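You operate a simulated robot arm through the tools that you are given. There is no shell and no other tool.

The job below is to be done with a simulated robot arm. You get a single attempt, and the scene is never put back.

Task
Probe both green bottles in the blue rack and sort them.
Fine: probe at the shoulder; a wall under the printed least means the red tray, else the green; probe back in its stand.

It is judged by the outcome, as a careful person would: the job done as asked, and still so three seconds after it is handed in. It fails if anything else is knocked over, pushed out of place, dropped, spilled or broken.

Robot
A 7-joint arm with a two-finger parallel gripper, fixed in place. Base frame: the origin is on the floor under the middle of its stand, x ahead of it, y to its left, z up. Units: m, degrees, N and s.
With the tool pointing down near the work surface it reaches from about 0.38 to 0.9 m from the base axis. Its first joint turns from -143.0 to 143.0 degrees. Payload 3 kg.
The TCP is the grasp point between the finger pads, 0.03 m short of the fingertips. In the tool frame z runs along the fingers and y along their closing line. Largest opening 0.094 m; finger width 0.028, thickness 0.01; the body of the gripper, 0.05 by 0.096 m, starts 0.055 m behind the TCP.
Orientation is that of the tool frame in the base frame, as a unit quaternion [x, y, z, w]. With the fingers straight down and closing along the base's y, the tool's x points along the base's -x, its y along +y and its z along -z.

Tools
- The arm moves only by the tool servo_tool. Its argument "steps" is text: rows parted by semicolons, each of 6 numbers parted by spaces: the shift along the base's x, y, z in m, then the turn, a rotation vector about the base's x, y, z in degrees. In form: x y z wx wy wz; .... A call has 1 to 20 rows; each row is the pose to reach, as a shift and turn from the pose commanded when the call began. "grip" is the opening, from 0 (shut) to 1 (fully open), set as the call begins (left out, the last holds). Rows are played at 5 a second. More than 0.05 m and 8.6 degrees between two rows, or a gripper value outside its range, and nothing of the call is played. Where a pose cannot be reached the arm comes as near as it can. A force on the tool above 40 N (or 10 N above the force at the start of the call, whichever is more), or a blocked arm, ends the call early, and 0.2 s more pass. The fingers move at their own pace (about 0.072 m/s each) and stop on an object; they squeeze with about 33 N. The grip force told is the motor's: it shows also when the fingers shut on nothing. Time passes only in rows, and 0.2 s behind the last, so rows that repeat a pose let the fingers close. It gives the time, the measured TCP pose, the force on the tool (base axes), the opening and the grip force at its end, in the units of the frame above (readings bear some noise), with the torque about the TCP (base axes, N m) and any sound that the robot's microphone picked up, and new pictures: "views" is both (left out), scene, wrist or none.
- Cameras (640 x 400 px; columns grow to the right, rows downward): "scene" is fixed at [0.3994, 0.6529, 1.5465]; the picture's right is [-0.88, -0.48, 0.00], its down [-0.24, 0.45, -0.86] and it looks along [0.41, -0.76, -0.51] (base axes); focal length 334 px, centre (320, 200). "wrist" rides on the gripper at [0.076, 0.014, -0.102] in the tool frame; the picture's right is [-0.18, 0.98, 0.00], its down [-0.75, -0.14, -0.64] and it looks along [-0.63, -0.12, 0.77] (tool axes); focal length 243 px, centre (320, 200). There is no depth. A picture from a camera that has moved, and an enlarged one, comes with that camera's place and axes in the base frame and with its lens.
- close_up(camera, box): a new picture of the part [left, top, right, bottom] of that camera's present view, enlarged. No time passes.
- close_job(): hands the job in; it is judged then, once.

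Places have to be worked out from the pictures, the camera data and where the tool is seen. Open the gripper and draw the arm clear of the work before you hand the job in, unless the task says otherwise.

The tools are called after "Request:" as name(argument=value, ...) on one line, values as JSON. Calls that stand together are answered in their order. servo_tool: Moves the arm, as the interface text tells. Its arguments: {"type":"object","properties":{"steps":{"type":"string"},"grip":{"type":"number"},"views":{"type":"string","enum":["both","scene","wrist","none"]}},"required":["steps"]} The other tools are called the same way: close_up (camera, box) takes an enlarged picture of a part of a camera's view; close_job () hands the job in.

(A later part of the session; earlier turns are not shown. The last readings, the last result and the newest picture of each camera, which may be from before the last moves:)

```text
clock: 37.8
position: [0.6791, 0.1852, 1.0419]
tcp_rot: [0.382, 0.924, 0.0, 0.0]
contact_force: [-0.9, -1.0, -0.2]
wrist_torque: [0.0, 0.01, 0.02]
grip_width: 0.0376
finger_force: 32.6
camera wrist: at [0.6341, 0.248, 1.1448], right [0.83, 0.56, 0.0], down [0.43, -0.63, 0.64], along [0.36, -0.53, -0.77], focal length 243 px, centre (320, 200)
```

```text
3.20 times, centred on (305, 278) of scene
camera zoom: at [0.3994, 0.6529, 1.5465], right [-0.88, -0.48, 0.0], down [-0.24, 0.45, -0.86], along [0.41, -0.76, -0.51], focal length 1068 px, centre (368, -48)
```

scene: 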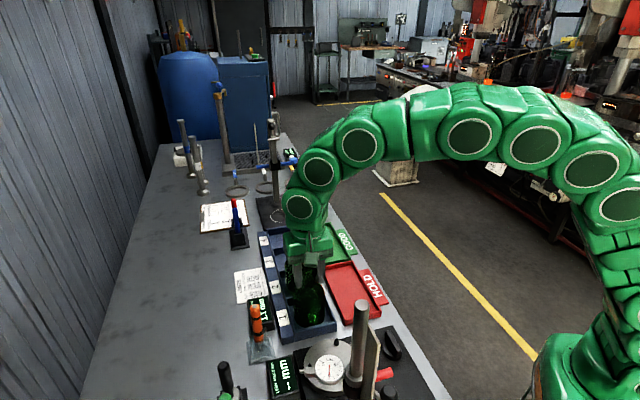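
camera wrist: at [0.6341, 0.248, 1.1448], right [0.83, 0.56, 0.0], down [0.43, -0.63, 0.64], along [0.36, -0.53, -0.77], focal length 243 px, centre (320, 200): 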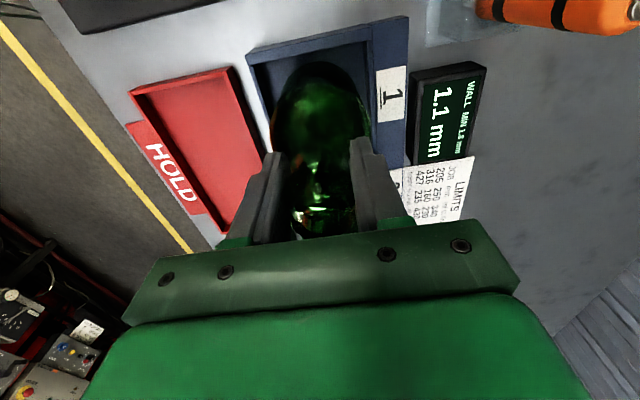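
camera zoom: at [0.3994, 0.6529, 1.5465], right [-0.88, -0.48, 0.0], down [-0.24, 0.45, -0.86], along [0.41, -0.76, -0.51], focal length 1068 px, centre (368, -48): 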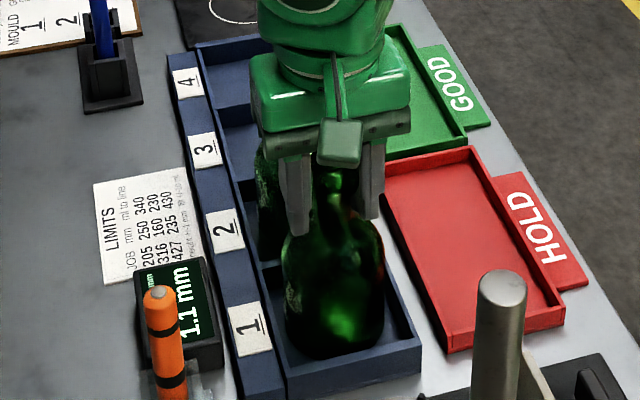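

The grip is on the collar at 37.6 mm and 33 N. I'll lift 20 mm first to check that it holds, then look.

Request:
servo_tool(steps="0 0 0.004 0 0 0; 0 0 0.008 0 0 0; 0 0 0.014 0 0 0; 0 0 0.02 0 0 0; 0 0 0.02 0 0 0", views="none")

Request:
close_up(camera="scene", box=[265, 215, 345, 340])

Request:
close_up(camera="wrist", box=[220, 30, 440, 240])

```text
clock: 39.0
position: [0.6802, 0.1858, 1.0627]
tcp_rot: [0.383, 0.924, -0.001, 0.0]
contact_force: [-1.5, 0.6, -3.0]
wrist_torque: [0.0, 0.0, -0.01]
grip_width: 0.0376
finger_force: 33.0
```

```text
3.20 times, centred on (305, 278) of scene
camera zoom: at [0.3994, 0.6529, 1.5465], right [-0.88, -0.48, 0.0], down [-0.24, 0.45, -0.86], along [0.41, -0.76, -0.51], focal length 1068 px, centre (368, -48)
```

zoom: 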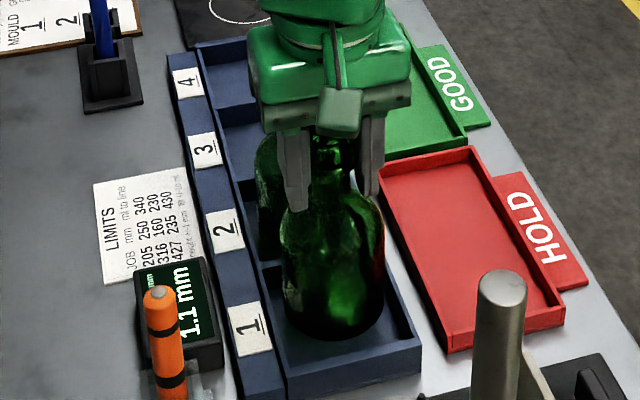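

```text
1.90 times, centred on (330, 135) of wrist
camera zoom: at [0.6346, 0.2473, 1.1657], right [0.83, 0.56, 0.0], down [0.43, -0.63, 0.64], along [0.36, -0.53, -0.77], focal length 462 px, centre (301, 324)
```

zoom: 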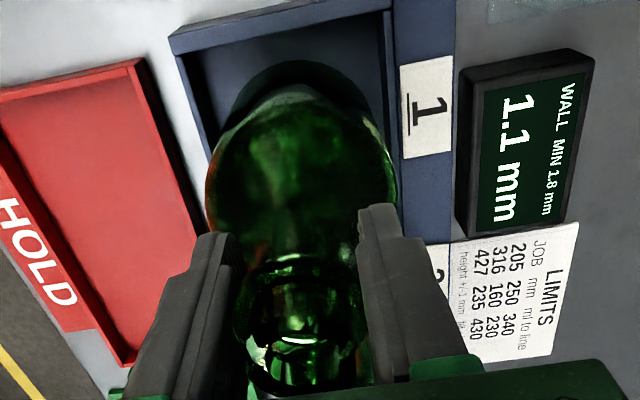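

The bottle is off the rack floor, hanging straight and weighing about 2.5–3 N. I'll lift another 60 mm and move across toward the trays' centreline.

Request:
servo_tool(steps="0 0 0.02 0 0 0; 0 0 0.04 0 0 0; 0 0 0.06 0 0 0; -0.015 -0.015 0.065 0 0 0; -0.035 -0.035 0.065 0 0 0; -0.055 -0.055 0.065 0 0 0; -0.075 -0.075 0.065 0 0 0; -0.085 -0.085 0.065 0 0 0; -0.085 -0.085 0.065 0 0 0", views="both")

```text
clock: 41.0
position: [0.5952, 0.1007, 1.1291]
tcp_rot: [0.382, 0.924, 0.0, 0.0]
contact_force: [-0.4, 0.0, -2.7]
wrist_torque: [0.01, 0.01, -0.02]
grip_width: 0.0374
finger_force: 33.4
camera wrist: at [0.549, 0.1625, 1.2311], right [0.83, 0.56, 0.0], down [0.43, -0.63, 0.64], along [0.36, -0.53, -0.77], focal length 243 px, centre (320, 200)
```

scene: 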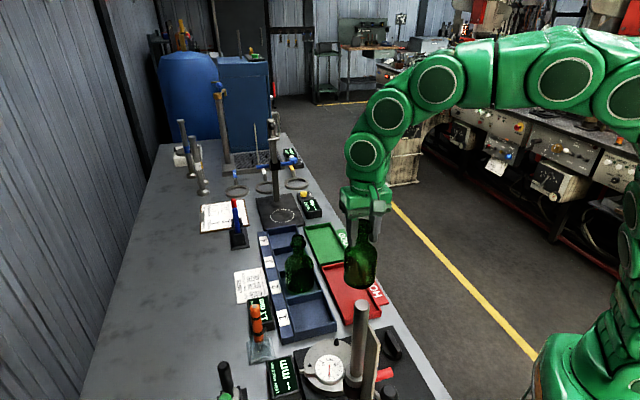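
wrist: 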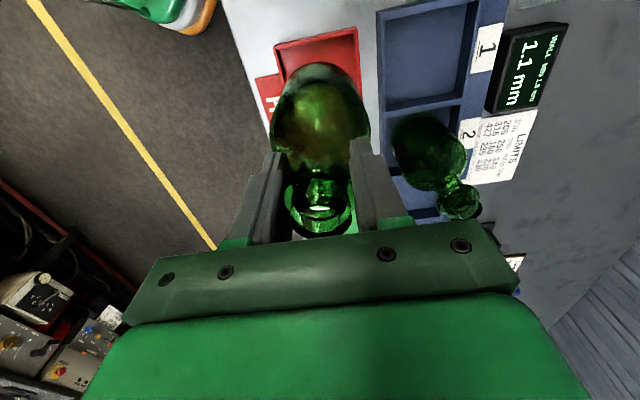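

Bottle 1 hangs cleanly above the red tray, and bottle 2 is undisturbed in slot 2. I'll move along the trays to above the green tray's centre at about (0.783, −0.090).

Request:
servo_tool(steps="0.03 -0.03 0 0 0 0; 0.06 -0.06 0 0 0 0; 0.09 -0.09 0 0 0 0; 0.12 -0.12 0 0 0 0; 0.15 -0.15 0 0 0 0; 0.175 -0.176 0 0 0 0; 0.188 -0.190 0 0 0 0; 0.188 -0.190 0 0 0 0", views="both")

Request:
close_up(camera="scene", box=[275, 190, 395, 310])

Request:
close_up(camera="wrist", box=[200, 20, 440, 240])

```text
clock: 42.8
position: [0.7811, -0.0885, 1.1266]
tcp_rot: [0.383, 0.924, -0.001, 0.0]
contact_force: [0.0, -0.6, -3.5]
wrist_torque: [0.0, -0.04, 0.01]
grip_width: 0.0374
finger_force: 32.6
camera wrist: at [0.7374, -0.0259, 1.2299], right [0.83, 0.56, 0.0], down [0.43, -0.63, 0.64], along [0.36, -0.53, -0.77], focal length 243 px, centre (320, 200)
```

scene: 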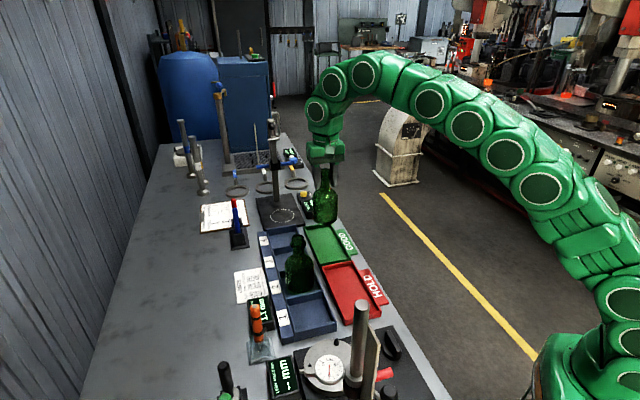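
wrist: 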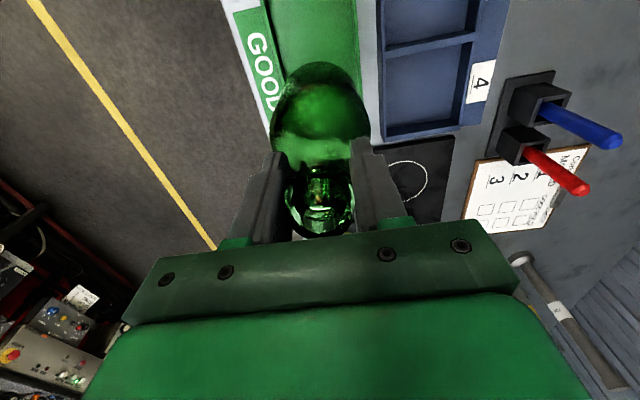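

```text
3.33 times, centred on (335, 250) of scene
camera zoom: at [0.3994, 0.6529, 1.5465], right [-0.88, -0.48, 0.0], down [-0.24, 0.45, -0.86], along [0.41, -0.76, -0.51], focal length 1112 px, centre (270, 33)
```

zoom: 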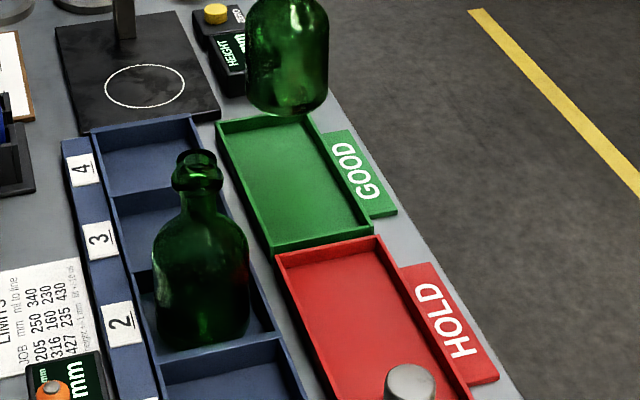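

```text
1.82 times, centred on (320, 130) of wrist
camera zoom: at [0.7374, -0.0259, 1.2299], right [0.83, 0.56, 0.0], down [0.43, -0.63, 0.64], along [0.36, -0.53, -0.77], focal length 441 px, centre (320, 327)
```

zoom: 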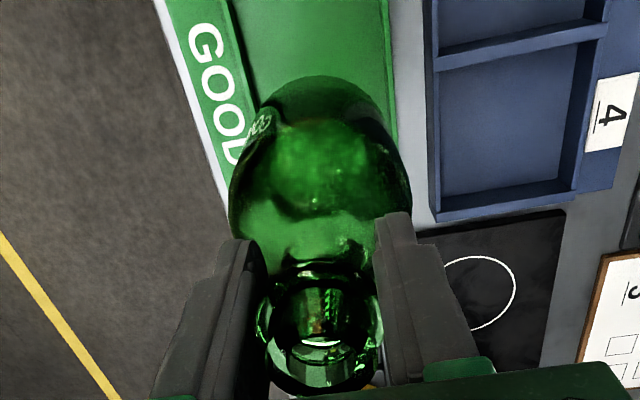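

The bottle hangs over the green tray. I'll zoom in on the tray edges in the wrist view to verify the lateral centring before lowering.

Request:
close_up(camera="wrist", box=[220, 0, 420, 130])

Request:
close_up(camera="scene", box=[300, 190, 370, 270])

```text
3.08 times, centred on (320, 65) of wrist
camera zoom: at [0.7374, -0.0259, 1.2299], right [0.83, 0.56, 0.0], down [0.43, -0.63, 0.64], along [0.36, -0.53, -0.77], focal length 746 px, centre (320, 615)
```

zoom: 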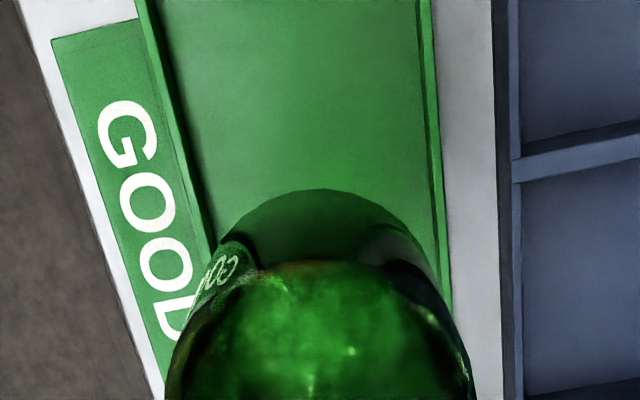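

```text
5.00 times, centred on (335, 230) of scene
camera zoom: at [0.3994, 0.6529, 1.5465], right [-0.88, -0.48, 0.0], down [-0.24, 0.45, -0.86], along [0.41, -0.76, -0.51], focal length 1668 px, centre (245, 50)
```

zoom: 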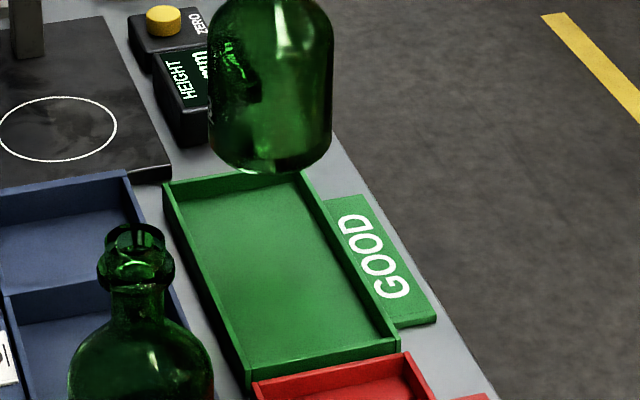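

The tray's centreline is about 2 mm further out than the tool axis, and the bottle hangs centred in the grip. I'll shift by that much and lower 50 mm, keeping the base just above the rim, then recheck.

Request:
servo_tool(steps="0.0015 0.0015 -0.015 0 0 0; 0.0015 0.0015 -0.03 0 0 0; 0.0015 0.0015 -0.045 0 0 0; 0.0015 0.0015 -0.05 0 0 0; 0.0015 0.0015 -0.05 0 0 0", views="none")

Request:
close_up(camera="wrist", box=[220, 0, 420, 130])

Request:
close_up(camera="scene", box=[290, 180, 370, 270])

```text
clock: 44.0
position: [0.7841, -0.0894, 1.0788]
tcp_rot: [0.383, 0.924, 0.0, 0.0]
contact_force: [0.1, 0.0, -3.1]
wrist_torque: [-0.01, 0.03, -0.02]
grip_width: 0.0374
finger_force: 32.9
```

```text
3.08 times, centred on (320, 65) of wrist
camera zoom: at [0.739, -0.0257, 1.1805], right [0.83, 0.56, 0.0], down [0.43, -0.63, 0.64], along [0.36, -0.53, -0.77], focal length 746 px, centre (320, 615)
```

zoom: 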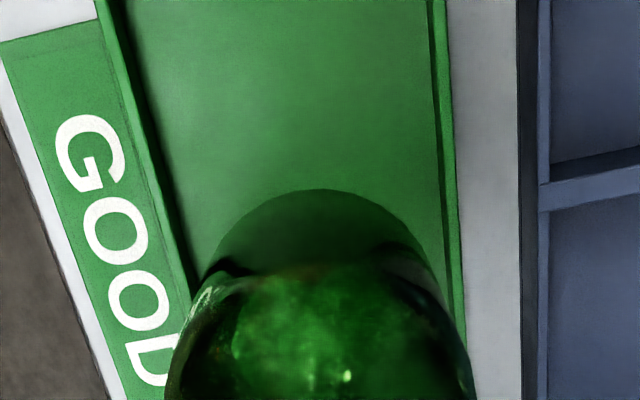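

```text
4.44 times, centred on (330, 225) of scene
camera zoom: at [0.3994, 0.6529, 1.5465], right [-0.88, -0.48, 0.0], down [-0.24, 0.45, -0.86], along [0.41, -0.76, -0.51], focal length 1483 px, centre (276, 89)
```

zoom: 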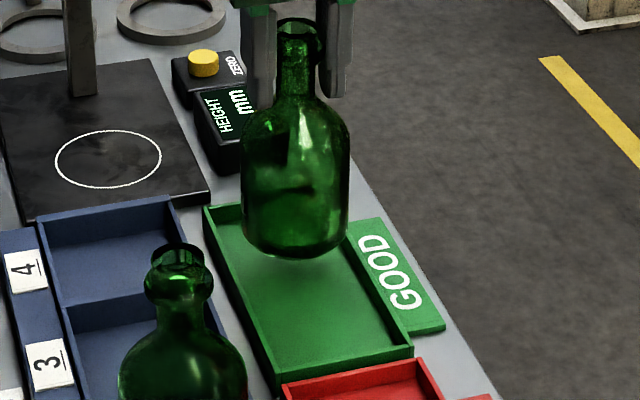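

The bottle's base is centred between the tray walls with about 6 mm on each side. I'll lower 25 mm into the tray, then go in 1 mm steps watching the supported weight.

Request:
servo_tool(steps="0 0 -0.005 0 0 0; 0 0 -0.010 0 0 0; 0 0 -0.015 0 0 0; 0 0 -0.020 0 0 0; 0 0 -0.025 0 0 0; 0 0 -0.025 0 0 0", views="none")

Request:
close_up(camera="scene", box=[290, 180, 370, 270])

```text
clock: 45.4
position: [0.7837, -0.0887, 1.054]
tcp_rot: [0.383, 0.924, -0.001, 0.0]
contact_force: [0.0, -0.7, -3.1]
wrist_torque: [0.02, -0.01, 0.04]
grip_width: 0.0375
finger_force: 33.2
```

```text
4.44 times, centred on (330, 225) of scene
camera zoom: at [0.3994, 0.6529, 1.5465], right [-0.88, -0.48, 0.0], down [-0.24, 0.45, -0.86], along [0.41, -0.76, -0.51], focal length 1483 px, centre (276, 89)
```

zoom: 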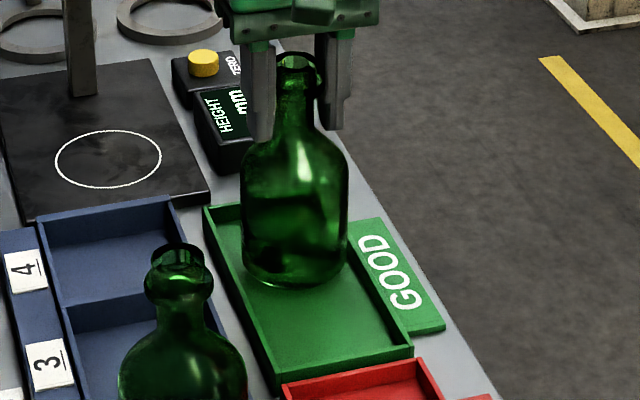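

Still hanging freely at TCP z 1.054; bottle 1 sat in the rack at 1.042. I'll lower 8 mm in 2 mm rows and check.

Request:
servo_tool(steps="0 0 -0.002 0 0 0; 0 0 -0.004 0 0 0; 0 0 -0.006 0 0 0; 0 0 -0.008 0 0 0", views="none")

Request:
servo_tool(steps="0 0 -0.001 0 0 0; 0 0 -0.002 0 0 0", views="none")

```text
clock: 46.4
position: [0.7828, -0.0889, 1.043]
tcp_rot: [0.383, 0.924, 0.0, -0.001]
contact_force: [0.4, -0.2, -3.2]
wrist_torque: [0.02, 0.0, 0.01]
grip_width: 0.0374
finger_force: 32.3
```

```text
clock: 47.0
position: [0.785, -0.0886, 1.042]
tcp_rot: [0.383, 0.924, 0.0, 0.0]
contact_force: [-0.7, 0.2, -3.1]
wrist_torque: [-0.01, 0.0, -0.01]
grip_width: 0.0374
finger_force: 32.7
```

Still carrying the full weight at z≈1.043. I'll continue 1 mm at a time.

Request:
servo_tool(steps="0 0 -0.001 0 0 0; 0 0 -0.001 0 0 0", views="none")

Request:
close_up(camera="scene", box=[290, 180, 370, 270])

```text
clock: 47.6
position: [0.7835, -0.0899, 1.0423]
tcp_rot: [0.382, 0.924, 0.0, 0.0]
contact_force: [-1.6, 0.7, 3.3]
wrist_torque: [0.22, 0.01, 0.0]
grip_width: 0.0373
finger_force: 33.1
```

```text
4.44 times, centred on (330, 225) of scene
camera zoom: at [0.3994, 0.6529, 1.5465], right [-0.88, -0.48, 0.0], down [-0.24, 0.45, -0.86], along [0.41, -0.76, -0.51], focal length 1483 px, centre (276, 89)
```

zoom: 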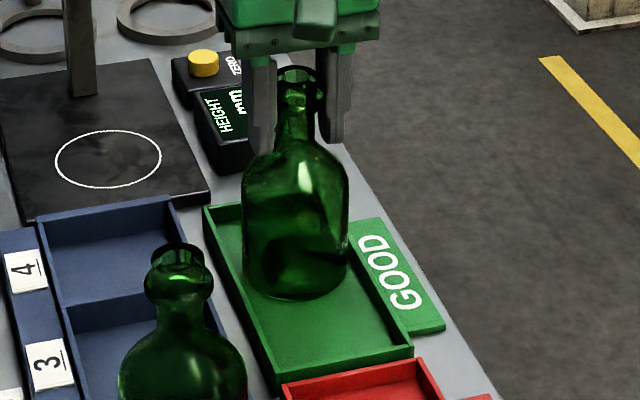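

Weight has transferred to the tray floor (force went from −3.1 to +3.3 N). I'll zoom in to confirm the bottle is inside the walls before releasing.

Request:
close_up(camera="wrist", box=[220, 0, 420, 130])

Request:
close_up(camera="scene", box=[310, 205, 370, 265])

```text
3.08 times, centred on (320, 65) of wrist
camera zoom: at [0.7388, -0.0262, 1.1447], right [0.83, 0.56, 0.0], down [0.43, -0.63, 0.64], along [0.36, -0.53, -0.77], focal length 746 px, centre (320, 615)
```

zoom: 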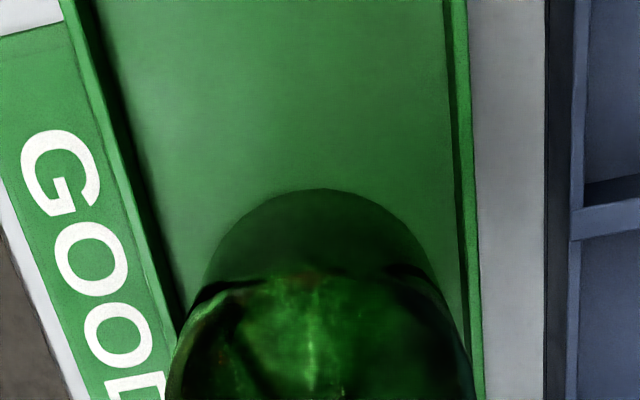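

```text
6.67 times, centred on (340, 235) of scene
camera zoom: at [0.3994, 0.6529, 1.5465], right [-0.88, -0.48, 0.0], down [-0.24, 0.45, -0.86], along [0.41, -0.76, -0.51], focal length 2224 px, centre (187, -33)
```

zoom: 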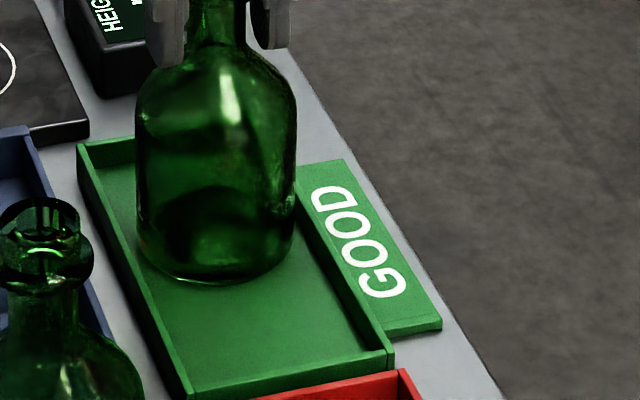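

The bottle's base is on the tray floor, well inside the walls. I'll open the gripper and let it settle.

Request:
servo_tool(steps="0 0 0 0 0 0; 0 0 0 0 0 0; 0 0 0 0 0 0; 0 0 0 0 0 0; 0 0 0 0 0 0", grip=1.0, views="wrist")

Request:
close_up(camera="scene", box=[290, 180, 370, 270])

```text
clock: 48.8
position: [0.7835, -0.0901, 1.0417]
tcp_rot: [0.383, 0.924, 0.0, 0.0]
contact_force: [-0.5, 0.7, 1.2]
wrist_torque: [-0.01, 0.01, 0.0]
grip_width: 0.0942
finger_force: 0.0
camera wrist: at [0.7389, -0.0262, 1.1443], right [0.83, 0.56, 0.0], down [0.43, -0.63, 0.64], along [0.36, -0.53, -0.77], focal length 243 px, centre (320, 200)
```

wrist: 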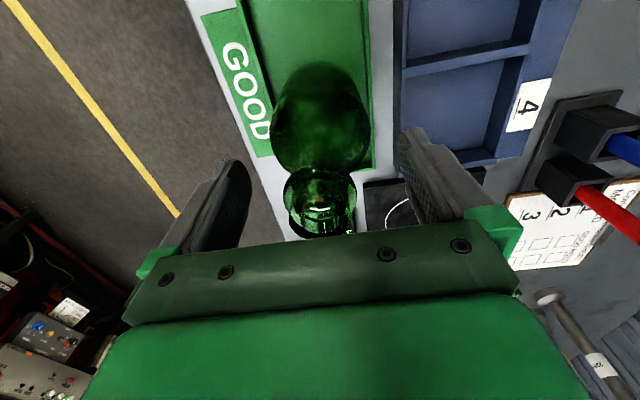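

```text
4.44 times, centred on (330, 225) of scene
camera zoom: at [0.3994, 0.6529, 1.5465], right [-0.88, -0.48, 0.0], down [-0.24, 0.45, -0.86], along [0.41, -0.76, -0.51], focal length 1483 px, centre (276, 89)
```

zoom: 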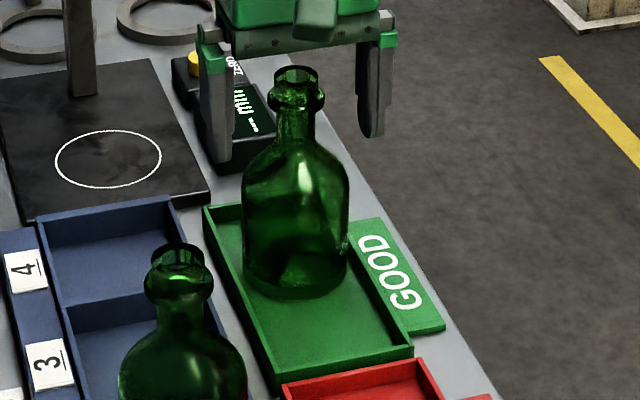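

Bottle 1 stands upright in the green tray. I'll rise straight up and go above bottle 2 at about (0.751, 0.114).

Request:
servo_tool(steps="0 0 0.02 0 0 0; 0 0 0.05 0 0 0; 0 0 0.08 0 0 0; 0 0 0.105 0 0 0; -0.005 0.04 0.11 0 0 0; -0.01 0.08 0.11 0 0 0; -0.016 0.12 0.11 0 0 0; -0.022 0.16 0.11 0 0 0; -0.028 0.19 0.11 0 0 0; -0.032 0.2035 0.11 0 0 0; -0.032 0.2035 0.11 0 0 0", views="both")

Request:
close_up(camera="wrist", box=[285, 60, 355, 140])

Request:
close_up(camera="scene", box=[270, 220, 330, 290])

```text
clock: 51.2
position: [0.7529, 0.1133, 1.1535]
tcp_rot: [0.382, 0.924, 0.0, 0.0]
contact_force: [-0.6, -0.6, -0.2]
wrist_torque: [0.04, -0.02, 0.0]
grip_width: 0.0941
finger_force: 0.1
camera wrist: at [0.7073, 0.1764, 1.2543], right [0.83, 0.56, 0.0], down [0.43, -0.63, 0.64], along [0.36, -0.53, -0.77], focal length 243 px, centre (320, 200)
```

scene: 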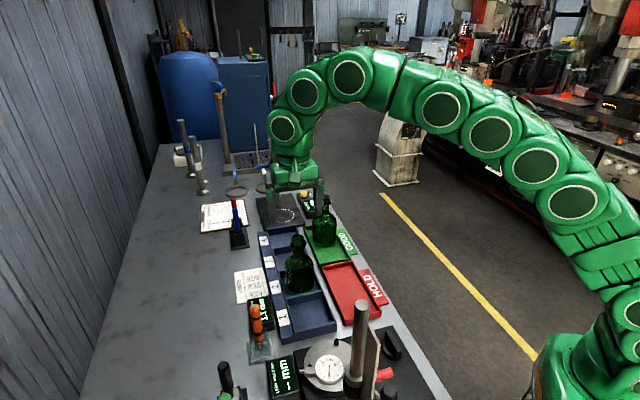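
wrist: 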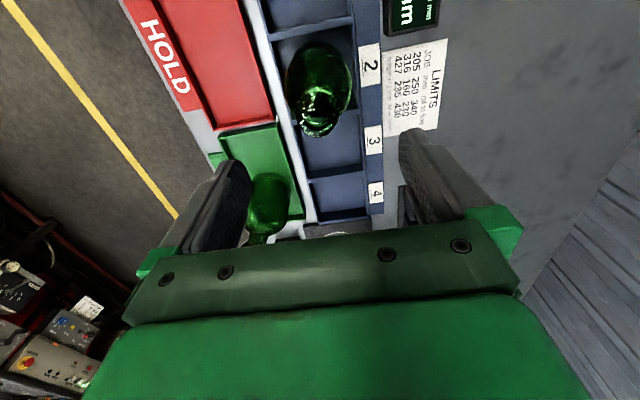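

```text
5.00 times, centred on (320, 100) of wrist
camera zoom: at [0.7073, 0.1764, 1.2543], right [0.83, 0.56, 0.0], down [0.43, -0.63, 0.64], along [0.36, -0.53, -0.77], focal length 1213 px, centre (320, 700)
```

zoom: 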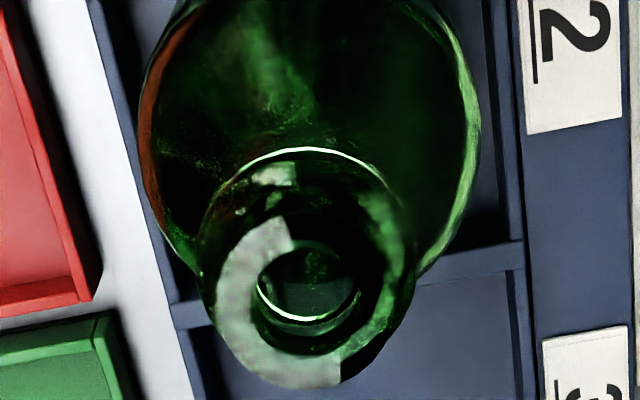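

```text
5.71 times, centred on (300, 255) of scene
camera zoom: at [0.3994, 0.6529, 1.5465], right [-0.88, -0.48, 0.0], down [-0.24, 0.45, -0.86], along [0.41, -0.76, -0.51], focal length 1906 px, centre (434, -114)
```

zoom: 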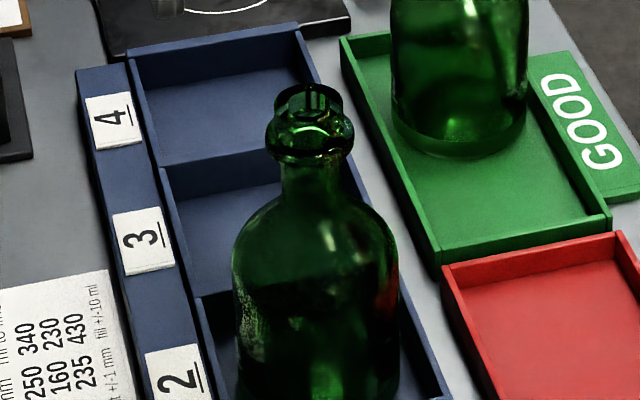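

The picture matches bottle 1's at the same height, with a 2 mm difference forward. That gives a correction of about (−0.0015, −0.0026), and I'll descend with it to collar height.

Request:
servo_tool(steps="-0.0015 -0.0026 -0.025 0 0 0; -0.0015 -0.0026 -0.055 0 0 0; -0.0015 -0.0026 -0.085 0 0 0; -0.0015 -0.0026 -0.11 0 0 0; -0.0015 -0.0026 -0.11 0 0 0", views="none")

Request:
close_up(camera="wrist", box=[220, 90, 440, 240])

Request:
close_up(camera="scene", box=[255, 205, 345, 300])

```text
clock: 52.4
position: [0.7506, 0.1106, 1.0426]
tcp_rot: [0.383, 0.924, 0.001, 0.0]
contact_force: [0.1, -0.1, -0.1]
wrist_torque: [-0.03, 0.01, 0.02]
grip_width: 0.0941
finger_force: 0.0
```

```text
2.67 times, centred on (330, 165) of wrist
camera zoom: at [0.7059, 0.1741, 1.144], right [0.83, 0.56, 0.0], down [0.43, -0.63, 0.64], along [0.36, -0.53, -0.77], focal length 647 px, centre (293, 293)
```

zoom: 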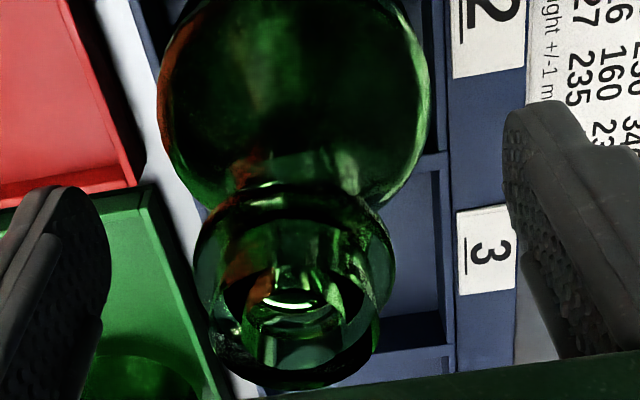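

```text
4.21 times, centred on (300, 252) of scene
camera zoom: at [0.3994, 0.6529, 1.5465], right [-0.88, -0.48, 0.0], down [-0.24, 0.45, -0.86], along [0.41, -0.76, -0.51], focal length 1405 px, centre (404, -21)
```

zoom: 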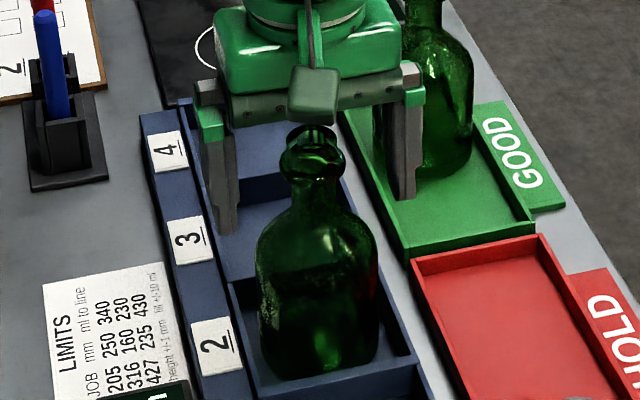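

Bottle 2's collar is centred between the fingers to within about 3 mm along the rack. I'll apply a small correction, then close.

Request:
servo_tool(steps="-0.0013 0.0018 0 0 0 0; -0.0013 0.0018 0 0 0 0", views="none")

Request:
servo_tool(steps="0 0 0 0 0 0; 0 0 0 0 0 0; 0 0 0 0 0 0; 0 0 0 0 0 0; 0 0 0 0 0 0", grip=0.0, views="none")

Request:
close_up(camera="wrist", box=[220, 90, 440, 240])

Request:
close_up(camera="scene", box=[255, 205, 345, 300])

```text
clock: 53.0
position: [0.7492, 0.1129, 1.0417]
tcp_rot: [0.384, 0.923, 0.0, 0.0]
contact_force: [0.1, -0.8, 0.2]
wrist_torque: [0.01, 0.01, 0.0]
grip_width: 0.0939
finger_force: 0.1
```

```text
clock: 54.2
position: [0.75, 0.1128, 1.0415]
tcp_rot: [0.383, 0.924, 0.0, 0.0]
contact_force: [0.1, 0.5, 0.1]
wrist_torque: [0.06, -0.07, 0.03]
grip_width: 0.0377
finger_force: 33.0
```

```text
2.67 times, centred on (330, 165) of wrist
camera zoom: at [0.7047, 0.1763, 1.1443], right [0.83, 0.56, 0.0], down [0.43, -0.63, 0.64], along [0.36, -0.53, -0.77], focal length 647 px, centre (293, 293)
```

zoom: 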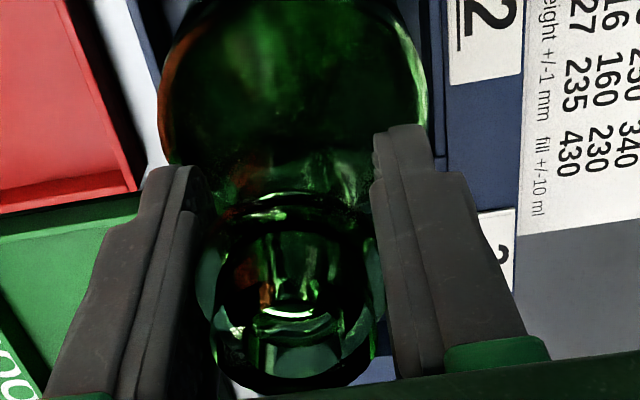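

```text
4.21 times, centred on (300, 252) of scene
camera zoom: at [0.3994, 0.6529, 1.5465], right [-0.88, -0.48, 0.0], down [-0.24, 0.45, -0.86], along [0.41, -0.76, -0.51], focal length 1405 px, centre (404, -21)
```

zoom: 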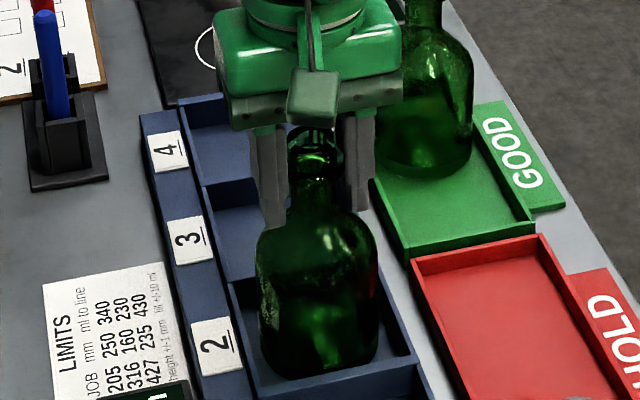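

Gripped at 37.7 mm and 33 N. I'll lift, check it holds, then raise it clear of the rack and carry it to above the red tray's centre, about (0.638, 0.057).

Request:
servo_tool(steps="0 0 0.004 0 0 0; 0 0 0.01 0 0 0; 0 0 0.02 0 0 0; 0 0 0.02 0 0 0", views="none")

Request:
close_up(camera="scene", box=[255, 205, 345, 320])

Request:
servo_tool(steps="0 0 0.02 0 0 0; 0 0 0.04 0 0 0; 0 0 0.062 0 0 0; -0.018 -0.009 0.065 0 0 0; -0.045 -0.022 0.065 0 0 0; -0.072 -0.036 0.065 0 0 0; -0.097 -0.048 0.065 0 0 0; -0.1116 -0.0554 0.065 0 0 0; -0.1116 -0.0554 0.065 0 0 0", views="both")

Request:
close_up(camera="wrist", box=[220, 0, 420, 130])

Request:
close_up(camera="scene", box=[280, 200, 400, 330])

```text
clock: 55.2
position: [0.7494, 0.1145, 1.0608]
tcp_rot: [0.383, 0.924, 0.001, 0.001]
contact_force: [0.5, 0.0, -2.9]
wrist_torque: [-0.01, 0.0, -0.01]
grip_width: 0.0374
finger_force: 33.2
```

```text
3.48 times, centred on (300, 262) of scene
camera zoom: at [0.3994, 0.6529, 1.5465], right [-0.88, -0.48, 0.0], down [-0.24, 0.45, -0.86], along [0.41, -0.76, -0.51], focal length 1160 px, centre (390, -17)
```

zoom: 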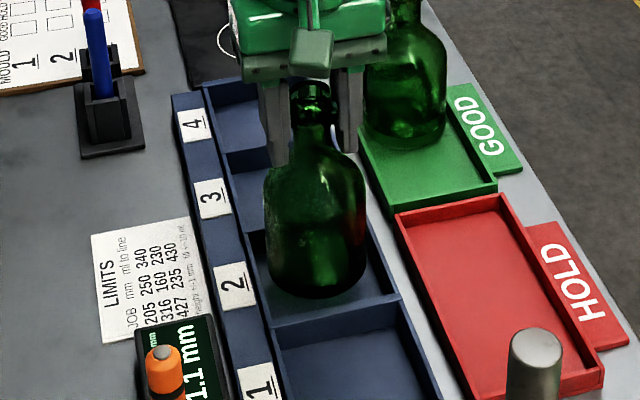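

```text
clock: 57.2
position: [0.6364, 0.0578, 1.1281]
tcp_rot: [0.383, 0.924, 0.0, 0.0]
contact_force: [0.7, 0.0, -3.5]
wrist_torque: [0.03, 0.0, -0.02]
grip_width: 0.0374
finger_force: 33.3
camera wrist: at [0.5924, 0.1206, 1.2301], right [0.83, 0.56, 0.0], down [0.43, -0.63, 0.64], along [0.36, -0.53, -0.77], focal length 243 px, centre (320, 200)
```

scene: 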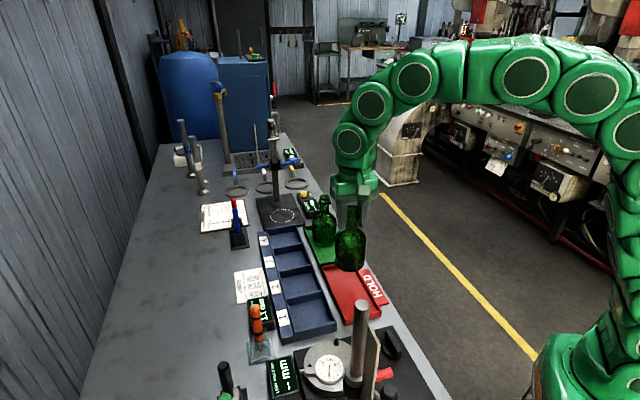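
wrist: 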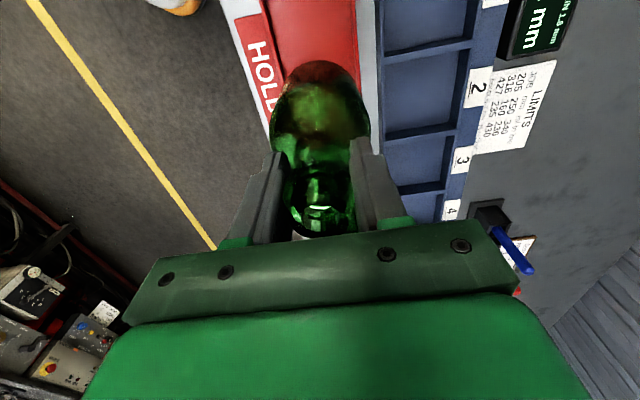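

```text
3.08 times, centred on (320, 65) of wrist
camera zoom: at [0.5924, 0.1206, 1.2301], right [0.83, 0.56, 0.0], down [0.43, -0.63, 0.64], along [0.36, -0.53, -0.77], focal length 746 px, centre (320, 615)
```

zoom: 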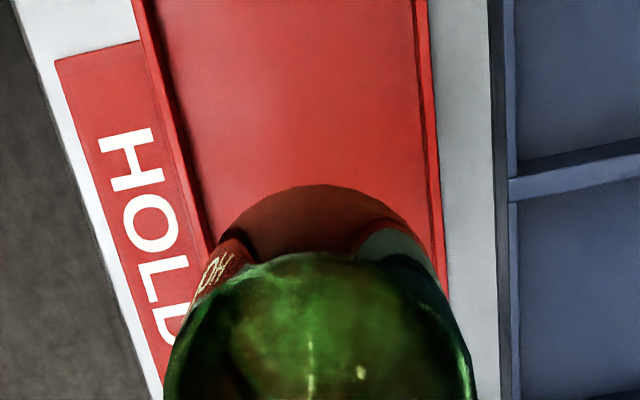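

```text
3.08 times, centred on (340, 265) of scene
camera zoom: at [0.3994, 0.6529, 1.5465], right [-0.88, -0.48, 0.0], down [-0.24, 0.45, -0.86], along [0.41, -0.76, -0.51], focal length 1026 px, centre (258, 0)
```

zoom: 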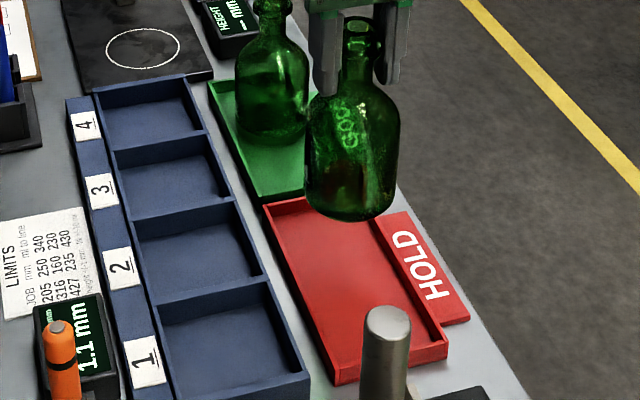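

Bottle 2 hangs over the red tray, and the tray edges in the wrist view call for a small shift of about 1.4 mm outward. I'll apply that and lower 50 mm.

Request:
servo_tool(steps="0.001 0.001 -0.015 0 0 0; 0.001 0.001 -0.03 0 0 0; 0.001 0.001 -0.045 0 0 0; 0.001 0.001 -0.05 0 0 0; 0.001 0.001 -0.05 0 0 0", views="none")

Request:
close_up(camera="wrist", box=[220, 0, 420, 130])

Request:
close_up(camera="scene", box=[280, 200, 400, 330])

```text
clock: 58.4
position: [0.6386, 0.0578, 1.0786]
tcp_rot: [0.383, 0.924, 0.0, 0.0]
contact_force: [0.4, -0.1, -3.4]
wrist_torque: [0.01, 0.01, -0.01]
grip_width: 0.0376
finger_force: 33.2
```

```text
3.08 times, centred on (320, 65) of wrist
camera zoom: at [0.5936, 0.1213, 1.1794], right [0.83, 0.56, 0.0], down [0.43, -0.63, 0.64], along [0.36, -0.53, -0.77], focal length 746 px, centre (320, 615)
```

zoom: 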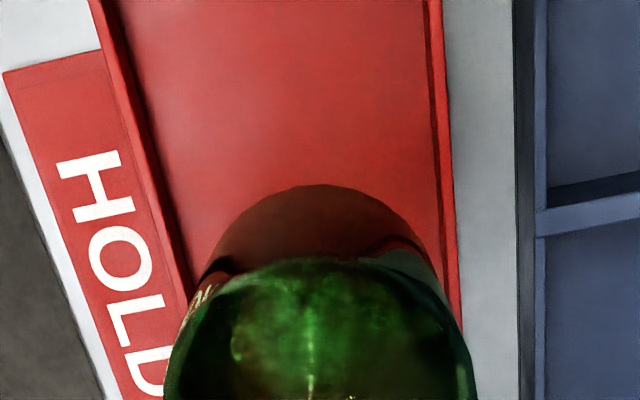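

```text
3.08 times, centred on (340, 265) of scene
camera zoom: at [0.3994, 0.6529, 1.5465], right [-0.88, -0.48, 0.0], down [-0.24, 0.45, -0.86], along [0.41, -0.76, -0.51], focal length 1026 px, centre (258, 0)
```

zoom: 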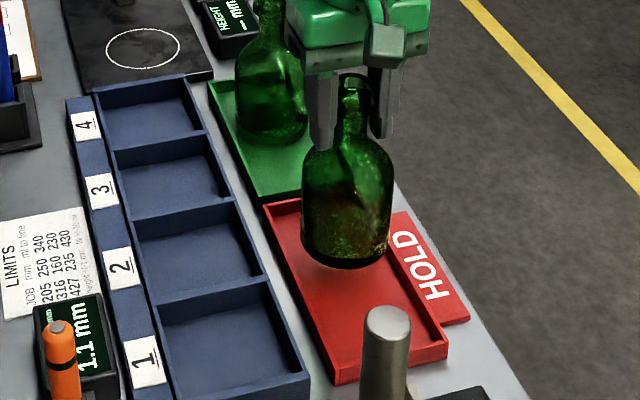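

The base is centred between the red tray's walls. By comparison with bottle 1, touchdown should come about 35 mm lower, so I'll lower 30 mm and then step 1 mm at a time.

Request:
servo_tool(steps="0 0 -0.006 0 0 0; 0 0 -0.012 0 0 0; 0 0 -0.018 0 0 0; 0 0 -0.024 0 0 0; 0 0 -0.029 0 0 0; 0 0 -0.032 0 0 0; 0 0 -0.032 0 0 0", views="none")

Request:
close_up(camera="scene", box=[300, 210, 390, 310])

Request:
servo_tool(steps="0 0 -0.001 0 0 0; 0 0 -0.002 0 0 0", views="none")

```text
clock: 60.0
position: [0.6384, 0.0591, 1.0447]
tcp_rot: [0.384, 0.924, 0.0, 0.0]
contact_force: [0.8, 0.4, -2.6]
wrist_torque: [0.0, 0.0, 0.0]
grip_width: 0.0373
finger_force: 33.0
```

```text
4.00 times, centred on (345, 260) of scene
camera zoom: at [0.3994, 0.6529, 1.5465], right [-0.88, -0.48, 0.0], down [-0.24, 0.45, -0.86], along [0.41, -0.76, -0.51], focal length 1334 px, centre (220, -40)
```

zoom: 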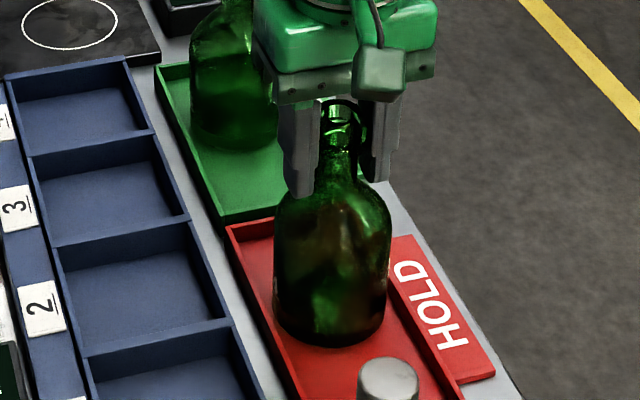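

```text
clock: 60.6
position: [0.6394, 0.0601, 1.043]
tcp_rot: [0.382, 0.924, 0.0, 0.0]
contact_force: [-0.3, -0.5, -3.5]
wrist_torque: [0.01, 0.02, 0.0]
grip_width: 0.0374
finger_force: 32.8
```

Still carrying the weight at z 1.043. I'll step down 1 mm more.

Request:
servo_tool(steps="0 0 -0.001 0 0 0; 0 0 -0.001 0 0 0", views="none")

```text
clock: 61.2
position: [0.6383, 0.0598, 1.0412]
tcp_rot: [0.383, 0.924, 0.001, 0.0]
contact_force: [0.4, -1.1, -2.6]
wrist_torque: [0.02, 0.0, 0.01]
grip_width: 0.0373
finger_force: 32.9
```

Still hanging (−2.6 N). Another 1 mm.

Request:
servo_tool(steps="0 0 -0.001 0 0 0; 0 0 -0.001 0 0 0", views="none")

```text
clock: 61.8
position: [0.6384, 0.0599, 1.0417]
tcp_rot: [0.383, 0.924, 0.0, 0.001]
contact_force: [-5.3, 3.0, 17.8]
wrist_torque: [0.35, 0.44, 0.03]
grip_width: 0.0374
finger_force: 32.9
```

Touchdown, pressing at about 18 N. I'll back off slightly to relieve the load and confirm the position before releasing.

Request:
servo_tool(steps="0 0 0.0006 0 0 0; 0 0 0.0006 0 0 0", views="none")

Request:
close_up(camera="wrist", box=[220, 0, 420, 130])

Request:
close_up(camera="scene", box=[300, 210, 390, 310])

```text
clock: 62.4
position: [0.6383, 0.0604, 1.0429]
tcp_rot: [0.383, 0.924, 0.0, 0.001]
contact_force: [-3.2, 5.7, 20.2]
wrist_torque: [0.14, 0.14, -0.04]
grip_width: 0.0374
finger_force: 33.9
```

```text
3.08 times, centred on (320, 65) of wrist
camera zoom: at [0.5934, 0.1222, 1.1442], right [0.83, 0.56, 0.0], down [0.43, -0.63, 0.64], along [0.36, -0.53, -0.77], focal length 746 px, centre (320, 615)
```

zoom: 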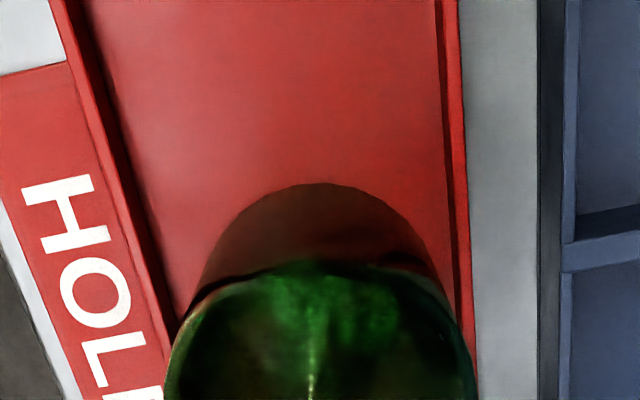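

```text
4.00 times, centred on (345, 260) of scene
camera zoom: at [0.3994, 0.6529, 1.5465], right [-0.88, -0.48, 0.0], down [-0.24, 0.45, -0.86], along [0.41, -0.76, -0.51], focal length 1334 px, centre (220, -40)
```

zoom: 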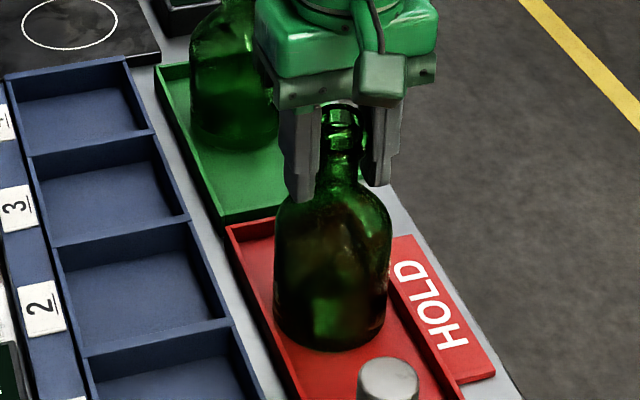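

The force is still about 20 N, so I'll ease up another 1 mm before releasing.

Request:
servo_tool(steps="0 0 0.0005 0 0 0; 0 0 0.001 0 0 0; 0 0 0.001 0 0 0", views="none")

```text
clock: 63.2
position: [0.6366, 0.0593, 1.0423]
tcp_rot: [0.383, 0.924, -0.001, 0.0]
contact_force: [-0.5, -0.4, -2.6]
wrist_torque: [-0.02, -0.03, -0.01]
grip_width: 0.0373
finger_force: 33.1
```

The bottle is just off the floor again, by a fraction of a millimetre. I'll lower 0.6 mm for a light touch.

Request:
servo_tool(steps="0 0 -0.0003 0 0 0; 0 0 -0.0006 0 0 0; 0 0 -0.0006 0 0 0", views="none")

```text
clock: 64.0
position: [0.638, 0.06, 1.0422]
tcp_rot: [0.382, 0.924, 0.0, 0.0]
contact_force: [0.8, 1.2, -3.2]
wrist_torque: [-0.01, 0.0, -0.02]
grip_width: 0.0372
finger_force: 32.6
```

Still barely hanging. I'll lower another 0.5 mm.

Request:
servo_tool(steps="0 0 -0.0005 0 0 0; 0 0 -0.0005 0 0 0; 0 0 -0.0005 0 0 0", views="none")

```text
clock: 64.8
position: [0.6389, 0.059, 1.0427]
tcp_rot: [0.382, 0.924, 0.0, 0.0]
contact_force: [-2.2, 0.0, 5.8]
wrist_torque: [-0.18, 0.04, -0.07]
grip_width: 0.0374
finger_force: 33.2
```

Now it touches lightly, with about 6 N net upward. I'll release and let it settle.

Request:
servo_tool(steps="0 0 0 0 0 0; 0 0 0 0 0 0; 0 0 0 0 0 0; 0 0 0 0 0 0; 0 0 0 0 0 0", grip=1.0, views="wrist")

Request:
close_up(camera="scene", box=[300, 210, 390, 310])

```text
clock: 66.0
position: [0.638, 0.0595, 1.0419]
tcp_rot: [0.382, 0.924, 0.0, -0.001]
contact_force: [-0.1, 0.0, -0.2]
wrist_torque: [-0.01, 0.02, -0.01]
grip_width: 0.0939
finger_force: 0.1
camera wrist: at [0.5937, 0.1224, 1.144], right [0.83, 0.56, 0.0], down [0.43, -0.63, 0.64], along [0.36, -0.53, -0.77], focal length 243 px, centre (320, 200)
```

wrist: 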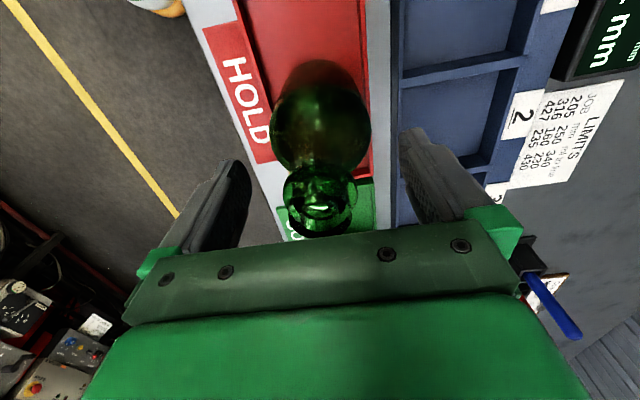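

```text
4.00 times, centred on (345, 260) of scene
camera zoom: at [0.3994, 0.6529, 1.5465], right [-0.88, -0.48, 0.0], down [-0.24, 0.45, -0.86], along [0.41, -0.76, -0.51], focal length 1334 px, centre (220, -40)
```

zoom: 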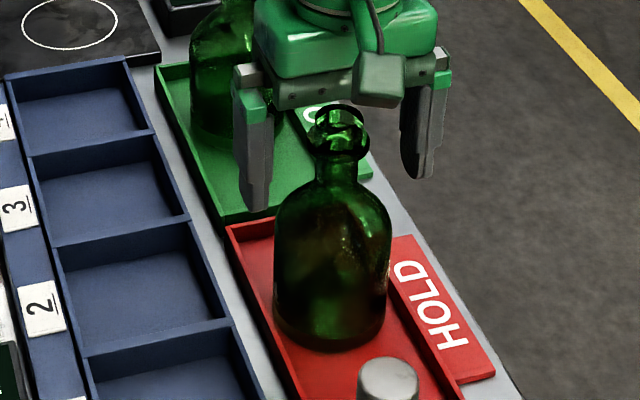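

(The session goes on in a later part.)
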